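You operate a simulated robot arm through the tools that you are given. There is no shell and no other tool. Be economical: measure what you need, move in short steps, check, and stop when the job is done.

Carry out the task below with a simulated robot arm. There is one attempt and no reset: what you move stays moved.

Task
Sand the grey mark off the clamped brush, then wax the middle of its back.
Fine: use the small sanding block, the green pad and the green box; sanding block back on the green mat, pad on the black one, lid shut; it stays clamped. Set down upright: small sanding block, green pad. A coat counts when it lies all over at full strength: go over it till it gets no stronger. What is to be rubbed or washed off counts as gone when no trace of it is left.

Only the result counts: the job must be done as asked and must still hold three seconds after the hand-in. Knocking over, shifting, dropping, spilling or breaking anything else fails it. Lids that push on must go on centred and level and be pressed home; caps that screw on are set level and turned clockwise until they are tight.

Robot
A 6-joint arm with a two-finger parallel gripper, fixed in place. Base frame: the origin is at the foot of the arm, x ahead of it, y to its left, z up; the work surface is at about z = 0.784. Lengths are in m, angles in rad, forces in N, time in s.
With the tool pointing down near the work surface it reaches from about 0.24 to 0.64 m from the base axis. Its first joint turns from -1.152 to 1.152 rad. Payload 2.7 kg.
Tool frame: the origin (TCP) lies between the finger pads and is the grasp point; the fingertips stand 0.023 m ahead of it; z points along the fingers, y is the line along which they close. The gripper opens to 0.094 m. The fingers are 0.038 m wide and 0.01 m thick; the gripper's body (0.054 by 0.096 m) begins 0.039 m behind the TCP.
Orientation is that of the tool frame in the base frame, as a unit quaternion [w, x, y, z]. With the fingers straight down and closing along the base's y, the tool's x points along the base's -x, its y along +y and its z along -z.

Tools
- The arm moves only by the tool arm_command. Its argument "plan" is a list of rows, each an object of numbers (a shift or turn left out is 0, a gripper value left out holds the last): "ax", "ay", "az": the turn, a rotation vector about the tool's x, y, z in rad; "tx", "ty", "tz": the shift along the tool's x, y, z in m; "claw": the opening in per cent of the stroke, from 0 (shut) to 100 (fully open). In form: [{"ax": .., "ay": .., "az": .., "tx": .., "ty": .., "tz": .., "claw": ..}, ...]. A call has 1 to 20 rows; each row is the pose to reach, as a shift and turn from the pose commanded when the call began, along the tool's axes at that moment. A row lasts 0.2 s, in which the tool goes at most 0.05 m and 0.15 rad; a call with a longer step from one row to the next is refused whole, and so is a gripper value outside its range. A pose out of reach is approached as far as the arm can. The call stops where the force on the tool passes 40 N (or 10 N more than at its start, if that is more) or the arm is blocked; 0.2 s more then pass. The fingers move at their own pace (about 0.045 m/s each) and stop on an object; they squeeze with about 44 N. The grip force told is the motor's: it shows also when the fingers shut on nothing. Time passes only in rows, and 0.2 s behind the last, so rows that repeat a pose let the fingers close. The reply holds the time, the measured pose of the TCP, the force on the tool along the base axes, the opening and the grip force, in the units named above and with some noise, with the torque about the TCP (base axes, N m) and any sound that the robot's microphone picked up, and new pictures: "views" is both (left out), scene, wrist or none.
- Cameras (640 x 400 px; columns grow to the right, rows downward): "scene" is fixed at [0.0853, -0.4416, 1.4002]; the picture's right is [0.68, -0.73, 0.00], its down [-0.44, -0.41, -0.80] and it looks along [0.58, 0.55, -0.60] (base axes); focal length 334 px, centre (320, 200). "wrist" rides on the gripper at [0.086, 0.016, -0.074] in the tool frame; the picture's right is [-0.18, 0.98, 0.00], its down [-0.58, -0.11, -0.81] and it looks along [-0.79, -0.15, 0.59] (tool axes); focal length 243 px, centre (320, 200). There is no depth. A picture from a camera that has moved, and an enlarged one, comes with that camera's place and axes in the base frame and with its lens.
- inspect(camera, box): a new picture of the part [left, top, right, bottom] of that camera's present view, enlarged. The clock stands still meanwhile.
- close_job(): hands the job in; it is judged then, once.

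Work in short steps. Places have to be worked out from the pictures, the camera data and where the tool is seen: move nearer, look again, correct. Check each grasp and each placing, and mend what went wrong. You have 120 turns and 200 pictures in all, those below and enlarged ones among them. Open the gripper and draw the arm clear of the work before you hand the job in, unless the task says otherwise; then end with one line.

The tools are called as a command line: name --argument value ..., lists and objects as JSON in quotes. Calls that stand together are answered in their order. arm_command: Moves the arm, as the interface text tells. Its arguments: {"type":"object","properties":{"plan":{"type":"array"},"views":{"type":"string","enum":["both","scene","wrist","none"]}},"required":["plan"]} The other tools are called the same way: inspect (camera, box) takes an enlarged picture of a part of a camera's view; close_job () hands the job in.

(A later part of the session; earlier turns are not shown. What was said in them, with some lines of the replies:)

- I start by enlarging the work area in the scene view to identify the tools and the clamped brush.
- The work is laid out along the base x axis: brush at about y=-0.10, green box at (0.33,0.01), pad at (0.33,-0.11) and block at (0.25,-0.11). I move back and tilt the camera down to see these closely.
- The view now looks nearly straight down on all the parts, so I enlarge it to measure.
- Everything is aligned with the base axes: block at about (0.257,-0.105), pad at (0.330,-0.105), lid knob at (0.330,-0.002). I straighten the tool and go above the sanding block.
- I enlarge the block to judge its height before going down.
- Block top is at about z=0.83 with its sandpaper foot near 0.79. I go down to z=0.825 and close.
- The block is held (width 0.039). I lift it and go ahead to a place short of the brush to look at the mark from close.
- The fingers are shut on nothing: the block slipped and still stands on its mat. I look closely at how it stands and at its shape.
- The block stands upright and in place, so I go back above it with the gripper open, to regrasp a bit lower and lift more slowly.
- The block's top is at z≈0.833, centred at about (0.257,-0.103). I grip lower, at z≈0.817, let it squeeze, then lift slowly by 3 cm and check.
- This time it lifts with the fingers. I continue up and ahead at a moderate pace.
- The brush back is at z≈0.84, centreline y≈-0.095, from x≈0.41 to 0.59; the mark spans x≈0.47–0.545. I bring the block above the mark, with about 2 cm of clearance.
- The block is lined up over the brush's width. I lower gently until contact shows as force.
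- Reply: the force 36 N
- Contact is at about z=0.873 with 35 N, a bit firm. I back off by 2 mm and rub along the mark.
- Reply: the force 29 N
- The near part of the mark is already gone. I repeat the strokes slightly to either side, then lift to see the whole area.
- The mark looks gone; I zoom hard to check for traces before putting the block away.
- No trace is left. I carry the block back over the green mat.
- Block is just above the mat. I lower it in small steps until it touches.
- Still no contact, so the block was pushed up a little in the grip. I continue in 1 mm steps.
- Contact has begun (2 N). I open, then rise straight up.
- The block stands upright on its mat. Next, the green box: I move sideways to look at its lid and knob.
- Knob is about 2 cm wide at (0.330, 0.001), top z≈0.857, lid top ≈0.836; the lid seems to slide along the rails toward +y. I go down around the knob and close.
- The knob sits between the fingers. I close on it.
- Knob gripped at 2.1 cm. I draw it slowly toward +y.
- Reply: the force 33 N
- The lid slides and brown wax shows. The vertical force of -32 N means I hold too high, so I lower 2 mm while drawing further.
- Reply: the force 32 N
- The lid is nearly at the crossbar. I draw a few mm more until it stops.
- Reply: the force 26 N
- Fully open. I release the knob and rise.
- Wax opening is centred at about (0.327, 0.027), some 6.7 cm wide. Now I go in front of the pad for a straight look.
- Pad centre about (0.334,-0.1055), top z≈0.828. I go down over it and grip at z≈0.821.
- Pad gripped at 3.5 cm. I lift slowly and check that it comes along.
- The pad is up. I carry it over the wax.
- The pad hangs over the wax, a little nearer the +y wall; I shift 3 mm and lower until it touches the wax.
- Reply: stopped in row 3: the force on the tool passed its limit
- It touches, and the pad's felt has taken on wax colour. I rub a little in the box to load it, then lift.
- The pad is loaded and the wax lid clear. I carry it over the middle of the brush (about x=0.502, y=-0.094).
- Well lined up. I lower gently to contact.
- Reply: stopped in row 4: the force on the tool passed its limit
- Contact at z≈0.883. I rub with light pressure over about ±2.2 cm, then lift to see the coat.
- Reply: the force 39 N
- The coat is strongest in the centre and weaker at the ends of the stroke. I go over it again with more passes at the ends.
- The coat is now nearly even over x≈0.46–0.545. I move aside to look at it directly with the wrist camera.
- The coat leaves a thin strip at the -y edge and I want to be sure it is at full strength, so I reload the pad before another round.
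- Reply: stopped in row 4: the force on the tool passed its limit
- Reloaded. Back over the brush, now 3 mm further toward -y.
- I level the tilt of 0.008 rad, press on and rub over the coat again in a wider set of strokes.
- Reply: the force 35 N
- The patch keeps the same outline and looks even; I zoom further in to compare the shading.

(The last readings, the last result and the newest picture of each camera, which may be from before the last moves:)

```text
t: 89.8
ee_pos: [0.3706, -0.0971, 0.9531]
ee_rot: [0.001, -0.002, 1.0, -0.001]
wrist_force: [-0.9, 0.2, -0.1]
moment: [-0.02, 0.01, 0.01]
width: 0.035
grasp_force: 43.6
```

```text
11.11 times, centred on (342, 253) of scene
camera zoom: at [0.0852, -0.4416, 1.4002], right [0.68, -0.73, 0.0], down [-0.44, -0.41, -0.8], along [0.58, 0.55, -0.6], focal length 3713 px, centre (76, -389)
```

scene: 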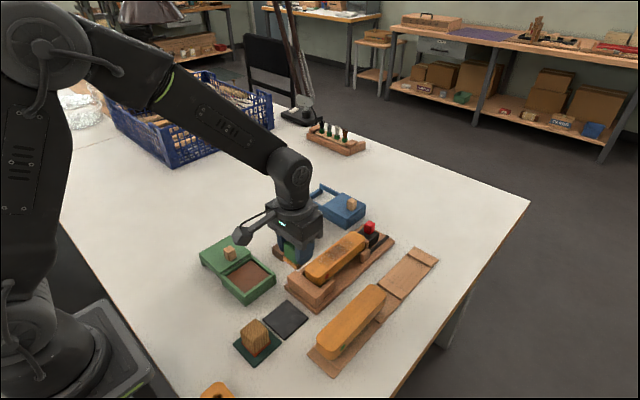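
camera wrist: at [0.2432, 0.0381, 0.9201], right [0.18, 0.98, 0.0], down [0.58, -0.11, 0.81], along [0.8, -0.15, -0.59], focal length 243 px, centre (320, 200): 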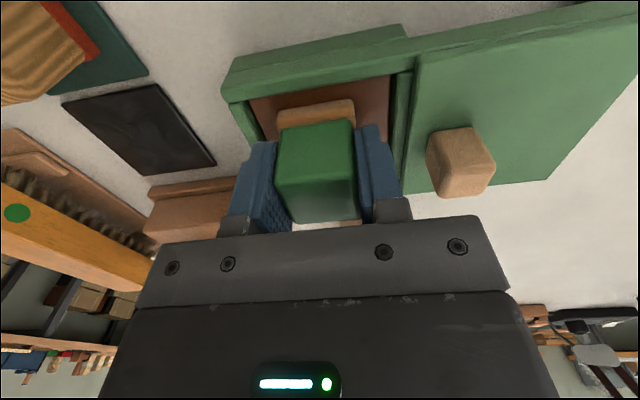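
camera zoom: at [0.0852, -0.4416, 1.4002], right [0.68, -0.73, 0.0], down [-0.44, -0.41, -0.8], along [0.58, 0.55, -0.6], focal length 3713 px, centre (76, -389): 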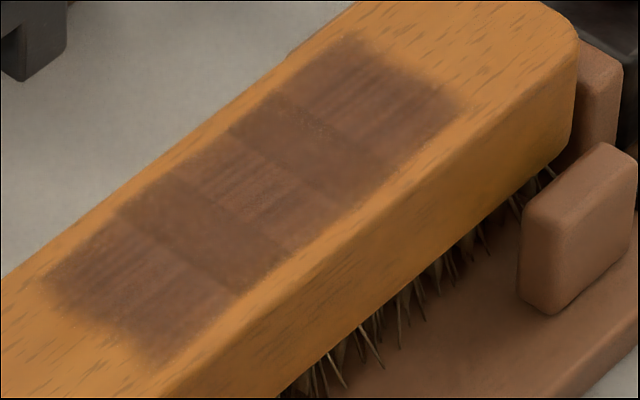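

There are five bands, two of them smoother than the others, so strength may differ. I do another full set of even strokes and compare at the same zoom.

arm_command --plan '[{"tx": -0.04}, {"tx": -0.08}, {"tx": -0.12}, {"tx": -0.13, "tz": 0.04}, {"tx": -0.13, "tz": 0.06}, {"tx": -0.13, "tz": 0.066}, {"tx": -0.13, "tz": 0.0692}, {"tx": -0.14, "tz": 0.0692}, {"tx": -0.15, "tz": 0.0692}, {"tx": -0.16, "tz": 0.0692}, {"tx": -0.15, "tz": 0.0692}, {"tx": -0.14, "tz": 0.0692}, {"tx": -0.13, "tz": 0.0692}, {"tx": -0.12, "tz": 0.0692}, {"tx": -0.11, "tz": 0.0692}, {"tx": -0.1, "tz": 0.0692}, {"tx": -0.11, "tz": 0.0692}, {"tx": -0.12, "tz": 0.0692}, {"tx": -0.13, "tz": 0.0692}, {"tx": -0.14, "tz": 0.0692}]' --views "none"

arm_command --plan '[{"tx": -0.01}, {"tx": -0.02}, {"tx": -0.01}, {"tx": 0.0}, {"tx": 0.01}, {"tx": 0.02}, {"tx": 0.03}, {"tx": 0.04}, {"tx": 0.03}, {"tx": 0.02}, {"tx": 0.01}, {"tx": 0.01, "tz": -0.01}, {"tx": 0.01, "tz": -0.04}, {"tx": 0.01, "tz": -0.07}, {"tz": -0.07, "tx": 0.05}, {"tz": -0.07, "tx": 0.09}, {"tz": -0.07, "tx": 0.13}, {"tz": -0.07, "tx": 0.13}]' --views "none"

inspect --camera "scene" --box '[320, 235, 364, 271]'

```text
t: 94.0
ee_pos: [0.5124, -0.0967, 0.883]
ee_rot: [0.001, 0.0, 1.0, 0.0]
wrist_force: [-3.8, -0.8, 8.2]
moment: [-0.01, 0.12, 0.02]
width: 0.0349
grasp_force: 43.6
```

```text
t: 97.8
ee_pos: [0.3824, -0.0968, 0.9524]
ee_rot: [0.001, -0.002, 1.0, 0.001]
wrist_force: [0.0, 0.5, -0.3]
moment: [0.01, 0.0, 0.03]
width: 0.0349
grasp_force: 44.5
```

```text
11.11 times, centred on (342, 253) of scene
camera zoom: at [0.0852, -0.4416, 1.4002], right [0.68, -0.73, 0.0], down [-0.44, -0.41, -0.8], along [0.58, 0.55, -0.6], focal length 3713 px, centre (76, -389)
```

zoom: 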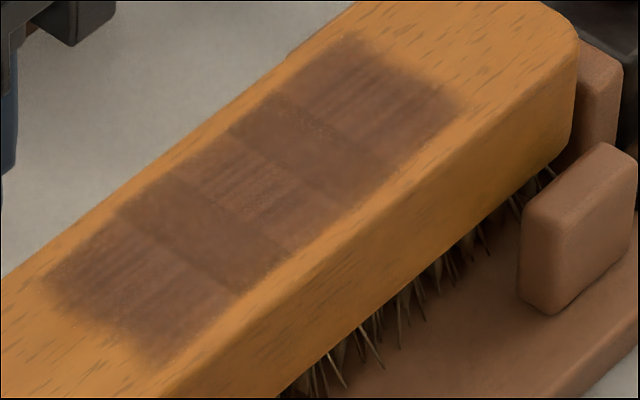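

No further change: the coat is at full strength. I carry the pad back over the black mat.

arm_command --plan '[{"tx": 0.025, "ty": -0.004}, {"tx": 0.0485, "ty": -0.008}, {"tx": 0.0485, "ty": -0.008, "tz": 0.03}, {"tx": 0.0485, "ty": -0.008, "tz": 0.06}, {"tx": 0.0485, "ty": -0.008, "tz": 0.09}, {"tx": 0.0485, "ty": -0.008, "tz": 0.11}, {"tx": 0.0485, "ty": -0.008, "tz": 0.118}, {"tx": 0.0485, "ty": -0.008, "tz": 0.12}]'

```text
t: 99.6
ee_pos: [0.3342, -0.1051, 0.8318]
ee_rot: [0.001, -0.001, 1.0, -0.001]
wrist_force: [-0.1, -0.6, -0.1]
moment: [0.02, -0.02, 0.03]
width: 0.0349
grasp_force: 44.0
camera wrist: at [0.2472, -0.0887, 0.905], right [0.18, 0.98, 0.0], down [0.58, -0.11, 0.81], along [0.79, -0.15, -0.59], focal length 243 px, centre (320, 200)
```

scene: 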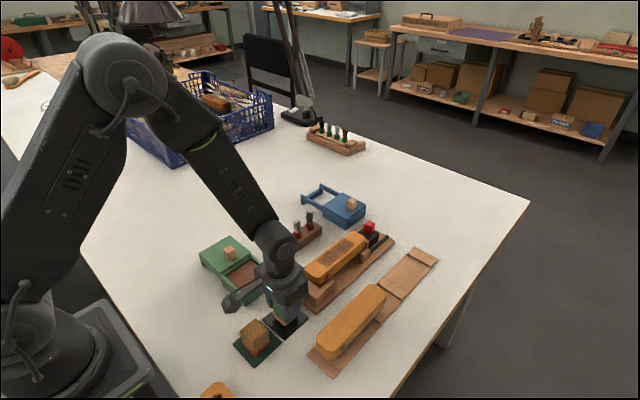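
wrist: 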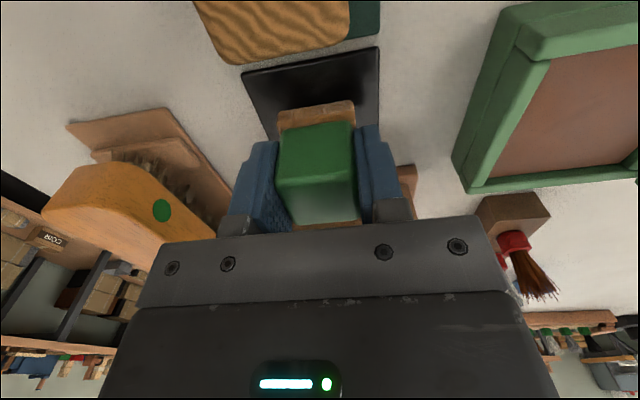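

It is centred over the mat. I lower in small steps to contact.

arm_command --plan '[{"tz": 0.003}, {"tz": 0.005}, {"tz": 0.007}, {"tz": 0.008}, {"tz": 0.009}, {"tz": 0.01}]' --views "none"

```text
t: 101.0
ee_pos: [0.3346, -0.1041, 0.8233]
ee_rot: [0.001, 0.0, 1.0, 0.0]
wrist_force: [-0.9, 0.4, -1.1]
moment: [0.0, -0.02, -0.03]
width: 0.0348
grasp_force: 44.4
```

arm_command --plan '[{"tz": 0.001}, {"tz": 0.002}, {"tz": 0.003}, {"tz": 0.0035}]' --views "none"

```text
t: 101.7
ee_pos: [0.3336, -0.1061, 0.8223]
ee_rot: [0.001, -0.001, 1.0, 0.0]
wrist_force: [-3.0, 1.6, 9.5]
moment: [0.06, 0.05, 0.0]
width: 0.0351
grasp_force: 44.5
stopped in row 3: the force on the tool passed its limit (the readings are from after the stop); the commanded pose is now the measured one
```

Pad is on the mat. I open and rise.

arm_command --plan '[{"claw": 100}, {"claw": 100}, {"claw": 100}, {"claw": 100}, {"tz": -0.02}, {"tz": -0.05}, {"tz": -0.09}, {"tz": -0.12}, {"tz": -0.14, "tx": 0.03}, {"tz": -0.14, "tx": 0.06}, {"tz": -0.14, "tx": 0.06}]'

inspect --camera "scene" --box '[200, 270, 320, 370]'

```text
t: 104.1
ee_pos: [0.2725, -0.1067, 0.9616]
ee_rot: [0.001, 0.0, 1.0, 0.0]
wrist_force: [0.3, 0.5, -0.1]
moment: [0.04, 0.03, 0.0]
width: 0.0939
grasp_force: 0.0
camera wrist: at [0.1869, -0.0909, 1.0341], right [0.18, 0.98, 0.0], down [0.58, -0.11, 0.81], along [0.79, -0.15, -0.59], focal length 243 px, centre (320, 200)
```

scene: 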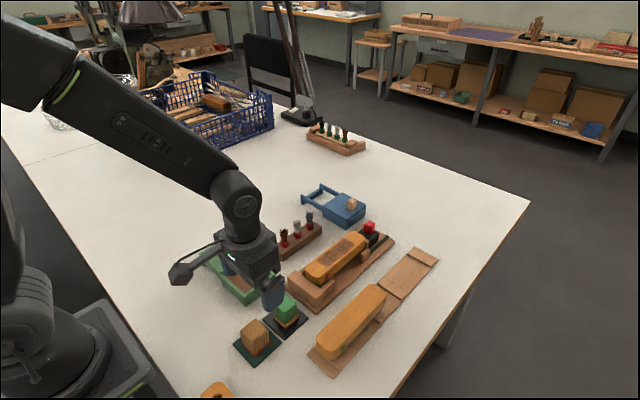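
wrist: 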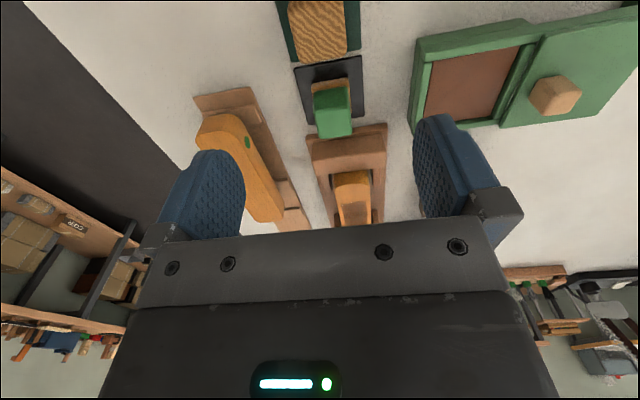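

```text
4.00 times, centred on (260, 320) of scene
camera zoom: at [0.0852, -0.4416, 1.4002], right [0.68, -0.73, 0.0], down [-0.44, -0.41, -0.8], along [0.58, 0.55, -0.6], focal length 1337 px, centre (560, -280)
```

zoom: 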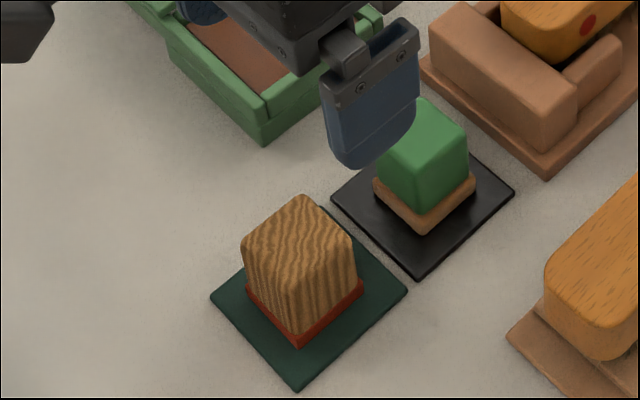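

Both tools stand upright on their mats. Now I go to the knob of the open lid (0.331, 0.088).

arm_command --plan '[{"ty": 0.045, "claw": 65}, {"ty": 0.09}, {"ty": 0.135, "tx": -0.02}, {"ty": 0.175, "tx": -0.04}, {"ty": 0.195, "tx": -0.0585}, {"ty": 0.195, "tx": -0.0585, "tz": 0.035}, {"ty": 0.195, "tx": -0.0585, "tz": 0.065}, {"ty": 0.195, "tx": -0.0585, "tz": 0.065}]' --views "wrist"

```text
t: 105.9
ee_pos: [0.3338, 0.0896, 0.8984]
ee_rot: [0.002, -0.001, 1.0, 0.001]
wrist_force: [0.3, 0.0, -0.3]
moment: [-0.02, 0.02, -0.02]
width: 0.061
grasp_force: 0.1
camera wrist: at [0.246, 0.1056, 0.97], right [0.18, 0.98, 0.0], down [0.58, -0.11, 0.81], along [0.79, -0.15, -0.59], focal length 243 px, centre (320, 200)
```

wrist: 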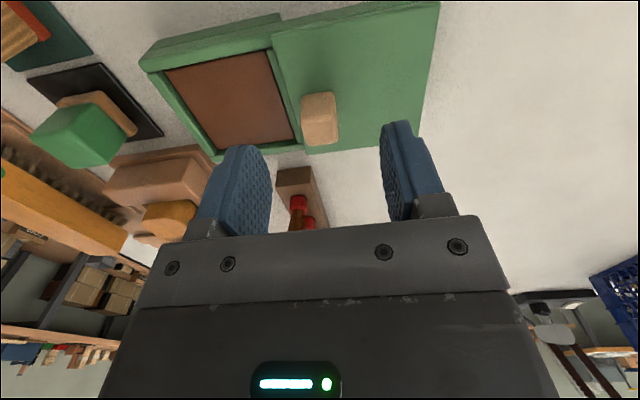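

The knob lies between the fingers. I go down and close.

arm_command --plan '[{"tz": 0.02, "tx": 0.002}, {"tz": 0.031, "tx": 0.002}, {"tz": 0.0355, "tx": 0.002}, {"tz": 0.0355, "tx": 0.002, "claw": 0}, {"tz": 0.0355, "tx": 0.002}, {"tz": 0.0355, "tx": 0.002}, {"tz": 0.0355, "tx": 0.002}, {"tz": 0.0355, "tx": 0.002}]' --views "none"

```text
t: 107.7
ee_pos: [0.3305, 0.089, 0.8604]
ee_rot: [0.0, -0.001, 1.0, 0.0]
wrist_force: [0.6, -0.1, -3.6]
moment: [0.03, -0.13, -0.04]
width: 0.0216
grasp_force: 44.6
```

Gripped. I push the lid back in steps while watching the force.

arm_command --plan '[{"ty": -0.007}, {"ty": -0.015}, {"ty": -0.023}, {"ty": -0.031}, {"ty": -0.031}]' --views "none"

```text
t: 108.9
ee_pos: [0.3309, 0.059, 0.8592]
ee_rot: [0.001, 0.0, 1.0, 0.0]
wrist_force: [8.5, 0.2, -29.2]
moment: [-0.02, -0.25, -0.02]
width: 0.0212
grasp_force: 45.1
```

arm_command --plan '[{"tz": 0.0015}, {"ty": -0.008, "tz": 0.0015}, {"ty": -0.016, "tz": 0.0015}, {"ty": -0.024, "tz": 0.0015}, {"ty": -0.024, "tz": 0.0015}]' --views "none"

```text
t: 110.1
ee_pos: [0.3312, 0.0342, 0.861]
ee_rot: [0.002, 0.0, 1.0, 0.0]
wrist_force: [-7.9, -0.2, 26.0]
moment: [-0.04, 0.61, -0.02]
width: 0.0212
grasp_force: 45.3
```

arm_command --plan '[{"tz": -0.0013}, {"ty": -0.008, "tz": -0.0013}, {"ty": -0.016, "tz": -0.0013}, {"ty": -0.024, "tz": -0.0013}, {"ty": -0.03, "tz": -0.0013}, {"ty": -0.03, "tz": -0.0013}]'

inspect --camera "wrist" --box '[220, 0, 480, 200]'

```text
t: 111.5
ee_pos: [0.3319, 0.0036, 0.8597]
ee_rot: [0.001, 0.0, 1.0, 0.0]
wrist_force: [9.5, -0.1, -30.5]
moment: [0.01, 0.09, -0.05]
width: 0.0216
grasp_force: 45.2
camera wrist: at [0.2441, 0.0195, 0.9338], right [0.18, 0.98, 0.0], down [0.58, -0.11, 0.81], along [0.79, -0.15, -0.59], focal length 243 px, centre (320, 200)
```

scene: 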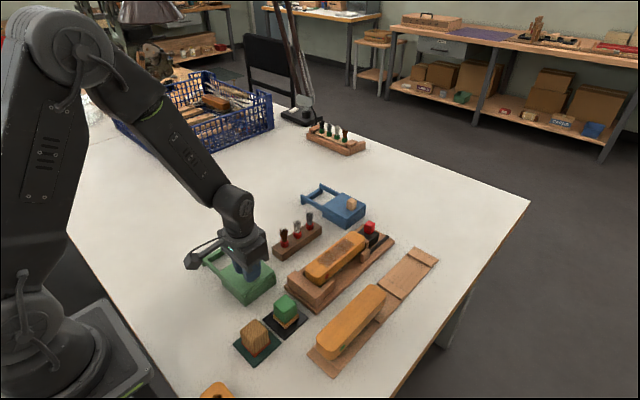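
wrist: 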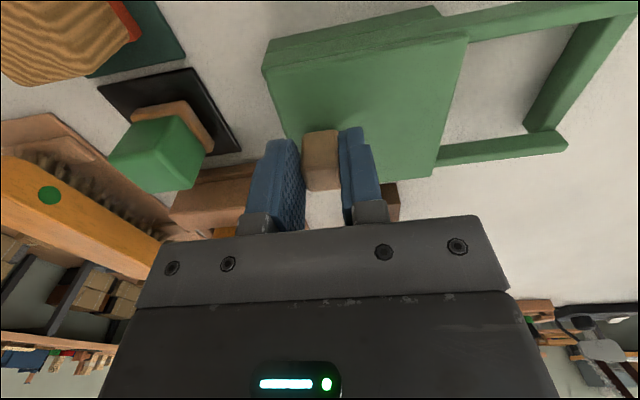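

```text
2.00 times, centred on (350, 100) of wrist
camera zoom: at [0.2441, 0.0195, 0.9338], right [0.18, 0.98, 0.0], down [0.58, -0.11, 0.81], along [0.79, -0.15, -0.59], focal length 485 px, centre (260, 400)
```

zoom: 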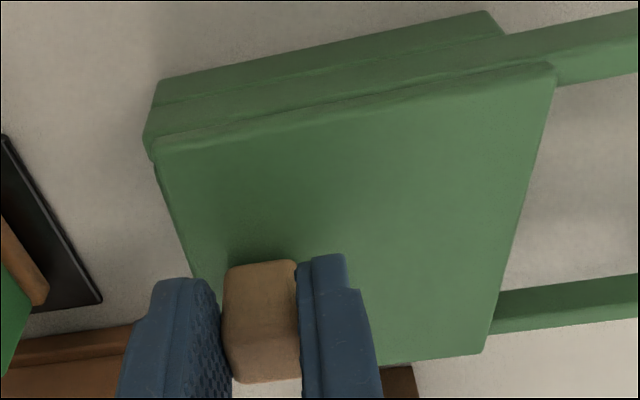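

About 3 mm remain to the original closed place. I ease the height and push on until it meets the stop.

arm_command --plan '[{"tz": 0.0012}, {"tz": 0.0012, "ty": -0.001}, {"tz": 0.0012, "ty": -0.002}, {"tz": 0.0012, "ty": -0.003}, {"tz": 0.0012, "ty": -0.004}]' --views "none"

```text
t: 112.7
ee_pos: [0.3305, 0.0011, 0.8606]
ee_rot: [0.001, -0.001, 1.0, 0.0]
wrist_force: [-8.4, 1.2, 27.1]
moment: [0.01, 0.55, -0.04]
width: 0.0213
grasp_force: 45.6
```

arm_command --plan '[{"tz": -0.0007}, {"tz": -0.0007, "ty": -0.001}, {"tz": -0.0007, "ty": -0.002}, {"tz": -0.0007, "ty": -0.003}, {"tz": -0.0007, "ty": -0.003}]' --views "none"

```text
t: 114.1
ee_pos: [0.331, -0.0014, 0.8601]
ee_rot: [0.002, -0.002, 1.0, 0.0]
wrist_force: [-5.3, 10.0, 5.6]
moment: [0.21, -0.63, 0.0]
width: 0.0212
grasp_force: 45.3
stopped in row 5: the force on the tool passed its limit (the readings are from after the stop); the commanded pose is now the measured one
```

Now it meets the stop (10 N along y): the lid is shut. I release, rise and look.

arm_command --plan '[{"claw": 60}, {"claw": 60}, {"claw": 60}, {"tz": -0.03}, {"tz": -0.07}, {"tz": -0.11}, {"tz": -0.15, "tx": 0.03}, {"tz": -0.17, "tx": 0.06, "ty": 0.03}, {"tz": -0.17, "tx": 0.06, "ty": 0.06, "claw": 100}, {"tz": -0.17, "tx": 0.06, "ty": 0.1}, {"tz": -0.17, "tx": 0.06, "ty": 0.1}]'

inspect --camera "scene" --box '[190, 220, 320, 370]'

inspect --camera "scene" --box '[270, 200, 420, 320]'

```text
t: 116.5
ee_pos: [0.2694, 0.0988, 1.0293]
ee_rot: [0.002, -0.001, 1.0, 0.0]
wrist_force: [-0.8, -0.8, -0.5]
moment: [0.03, -0.04, 0.0]
width: 0.094
grasp_force: 0.1
camera wrist: at [0.182, 0.1146, 1.1021], right [0.18, 0.98, 0.0], down [0.58, -0.11, 0.81], along [0.79, -0.15, -0.59], focal length 243 px, centre (320, 200)
```

scene: 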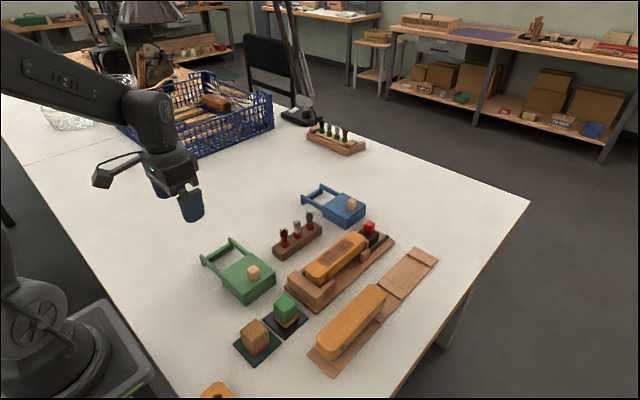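
wrist: 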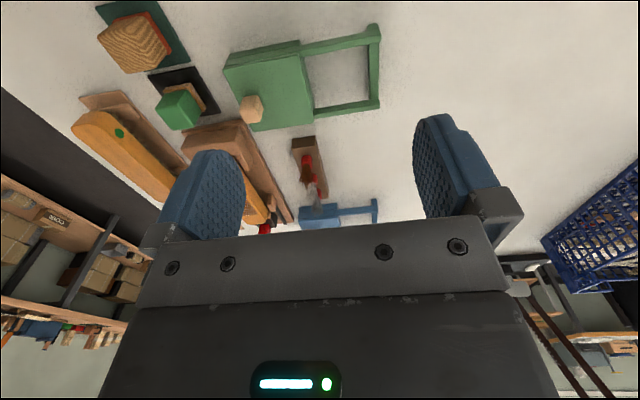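

```text
2.67 times, centred on (255, 295) of scene
camera zoom: at [0.0853, -0.4416, 1.4002], right [0.69, -0.73, 0.0], down [-0.44, -0.41, -0.8], along [0.58, 0.55, -0.6], focal length 891 px, centre (493, -53)
```

zoom: 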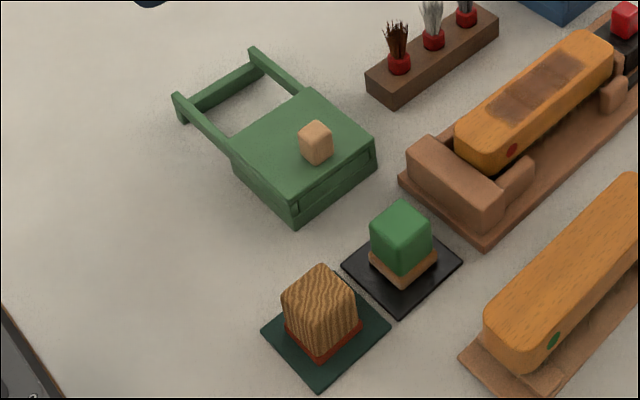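

```text
3.33 times, centred on (345, 260) of scene
camera zoom: at [0.0853, -0.4416, 1.4002], right [0.69, -0.73, 0.0], down [-0.44, -0.41, -0.8], along [0.58, 0.55, -0.6], focal length 1114 px, centre (237, 0)
```

zoom: 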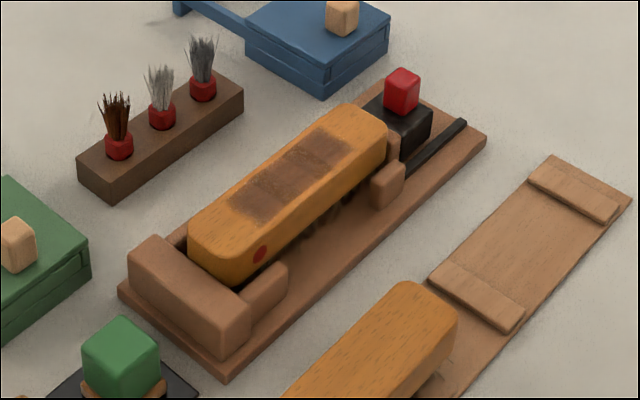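

The lid is shut, the block and pad stand upright on their mats, the mark is gone, the wax coat is even and the brush is still clamped. The arm is clear and the gripper open, so I hand in.

close_job

```text
The job is handed in.
```

I sanded the grey mark off the clamped brush and waxed the middle of its back, going over it until another round made no visible difference. The small sanding block is back on the green mat and the green pad on the black one, both upright. The green box's lid is shut and the brush is still clamped. On the first try the sanding block slipped from the gripper, but it stayed upright on its mat.
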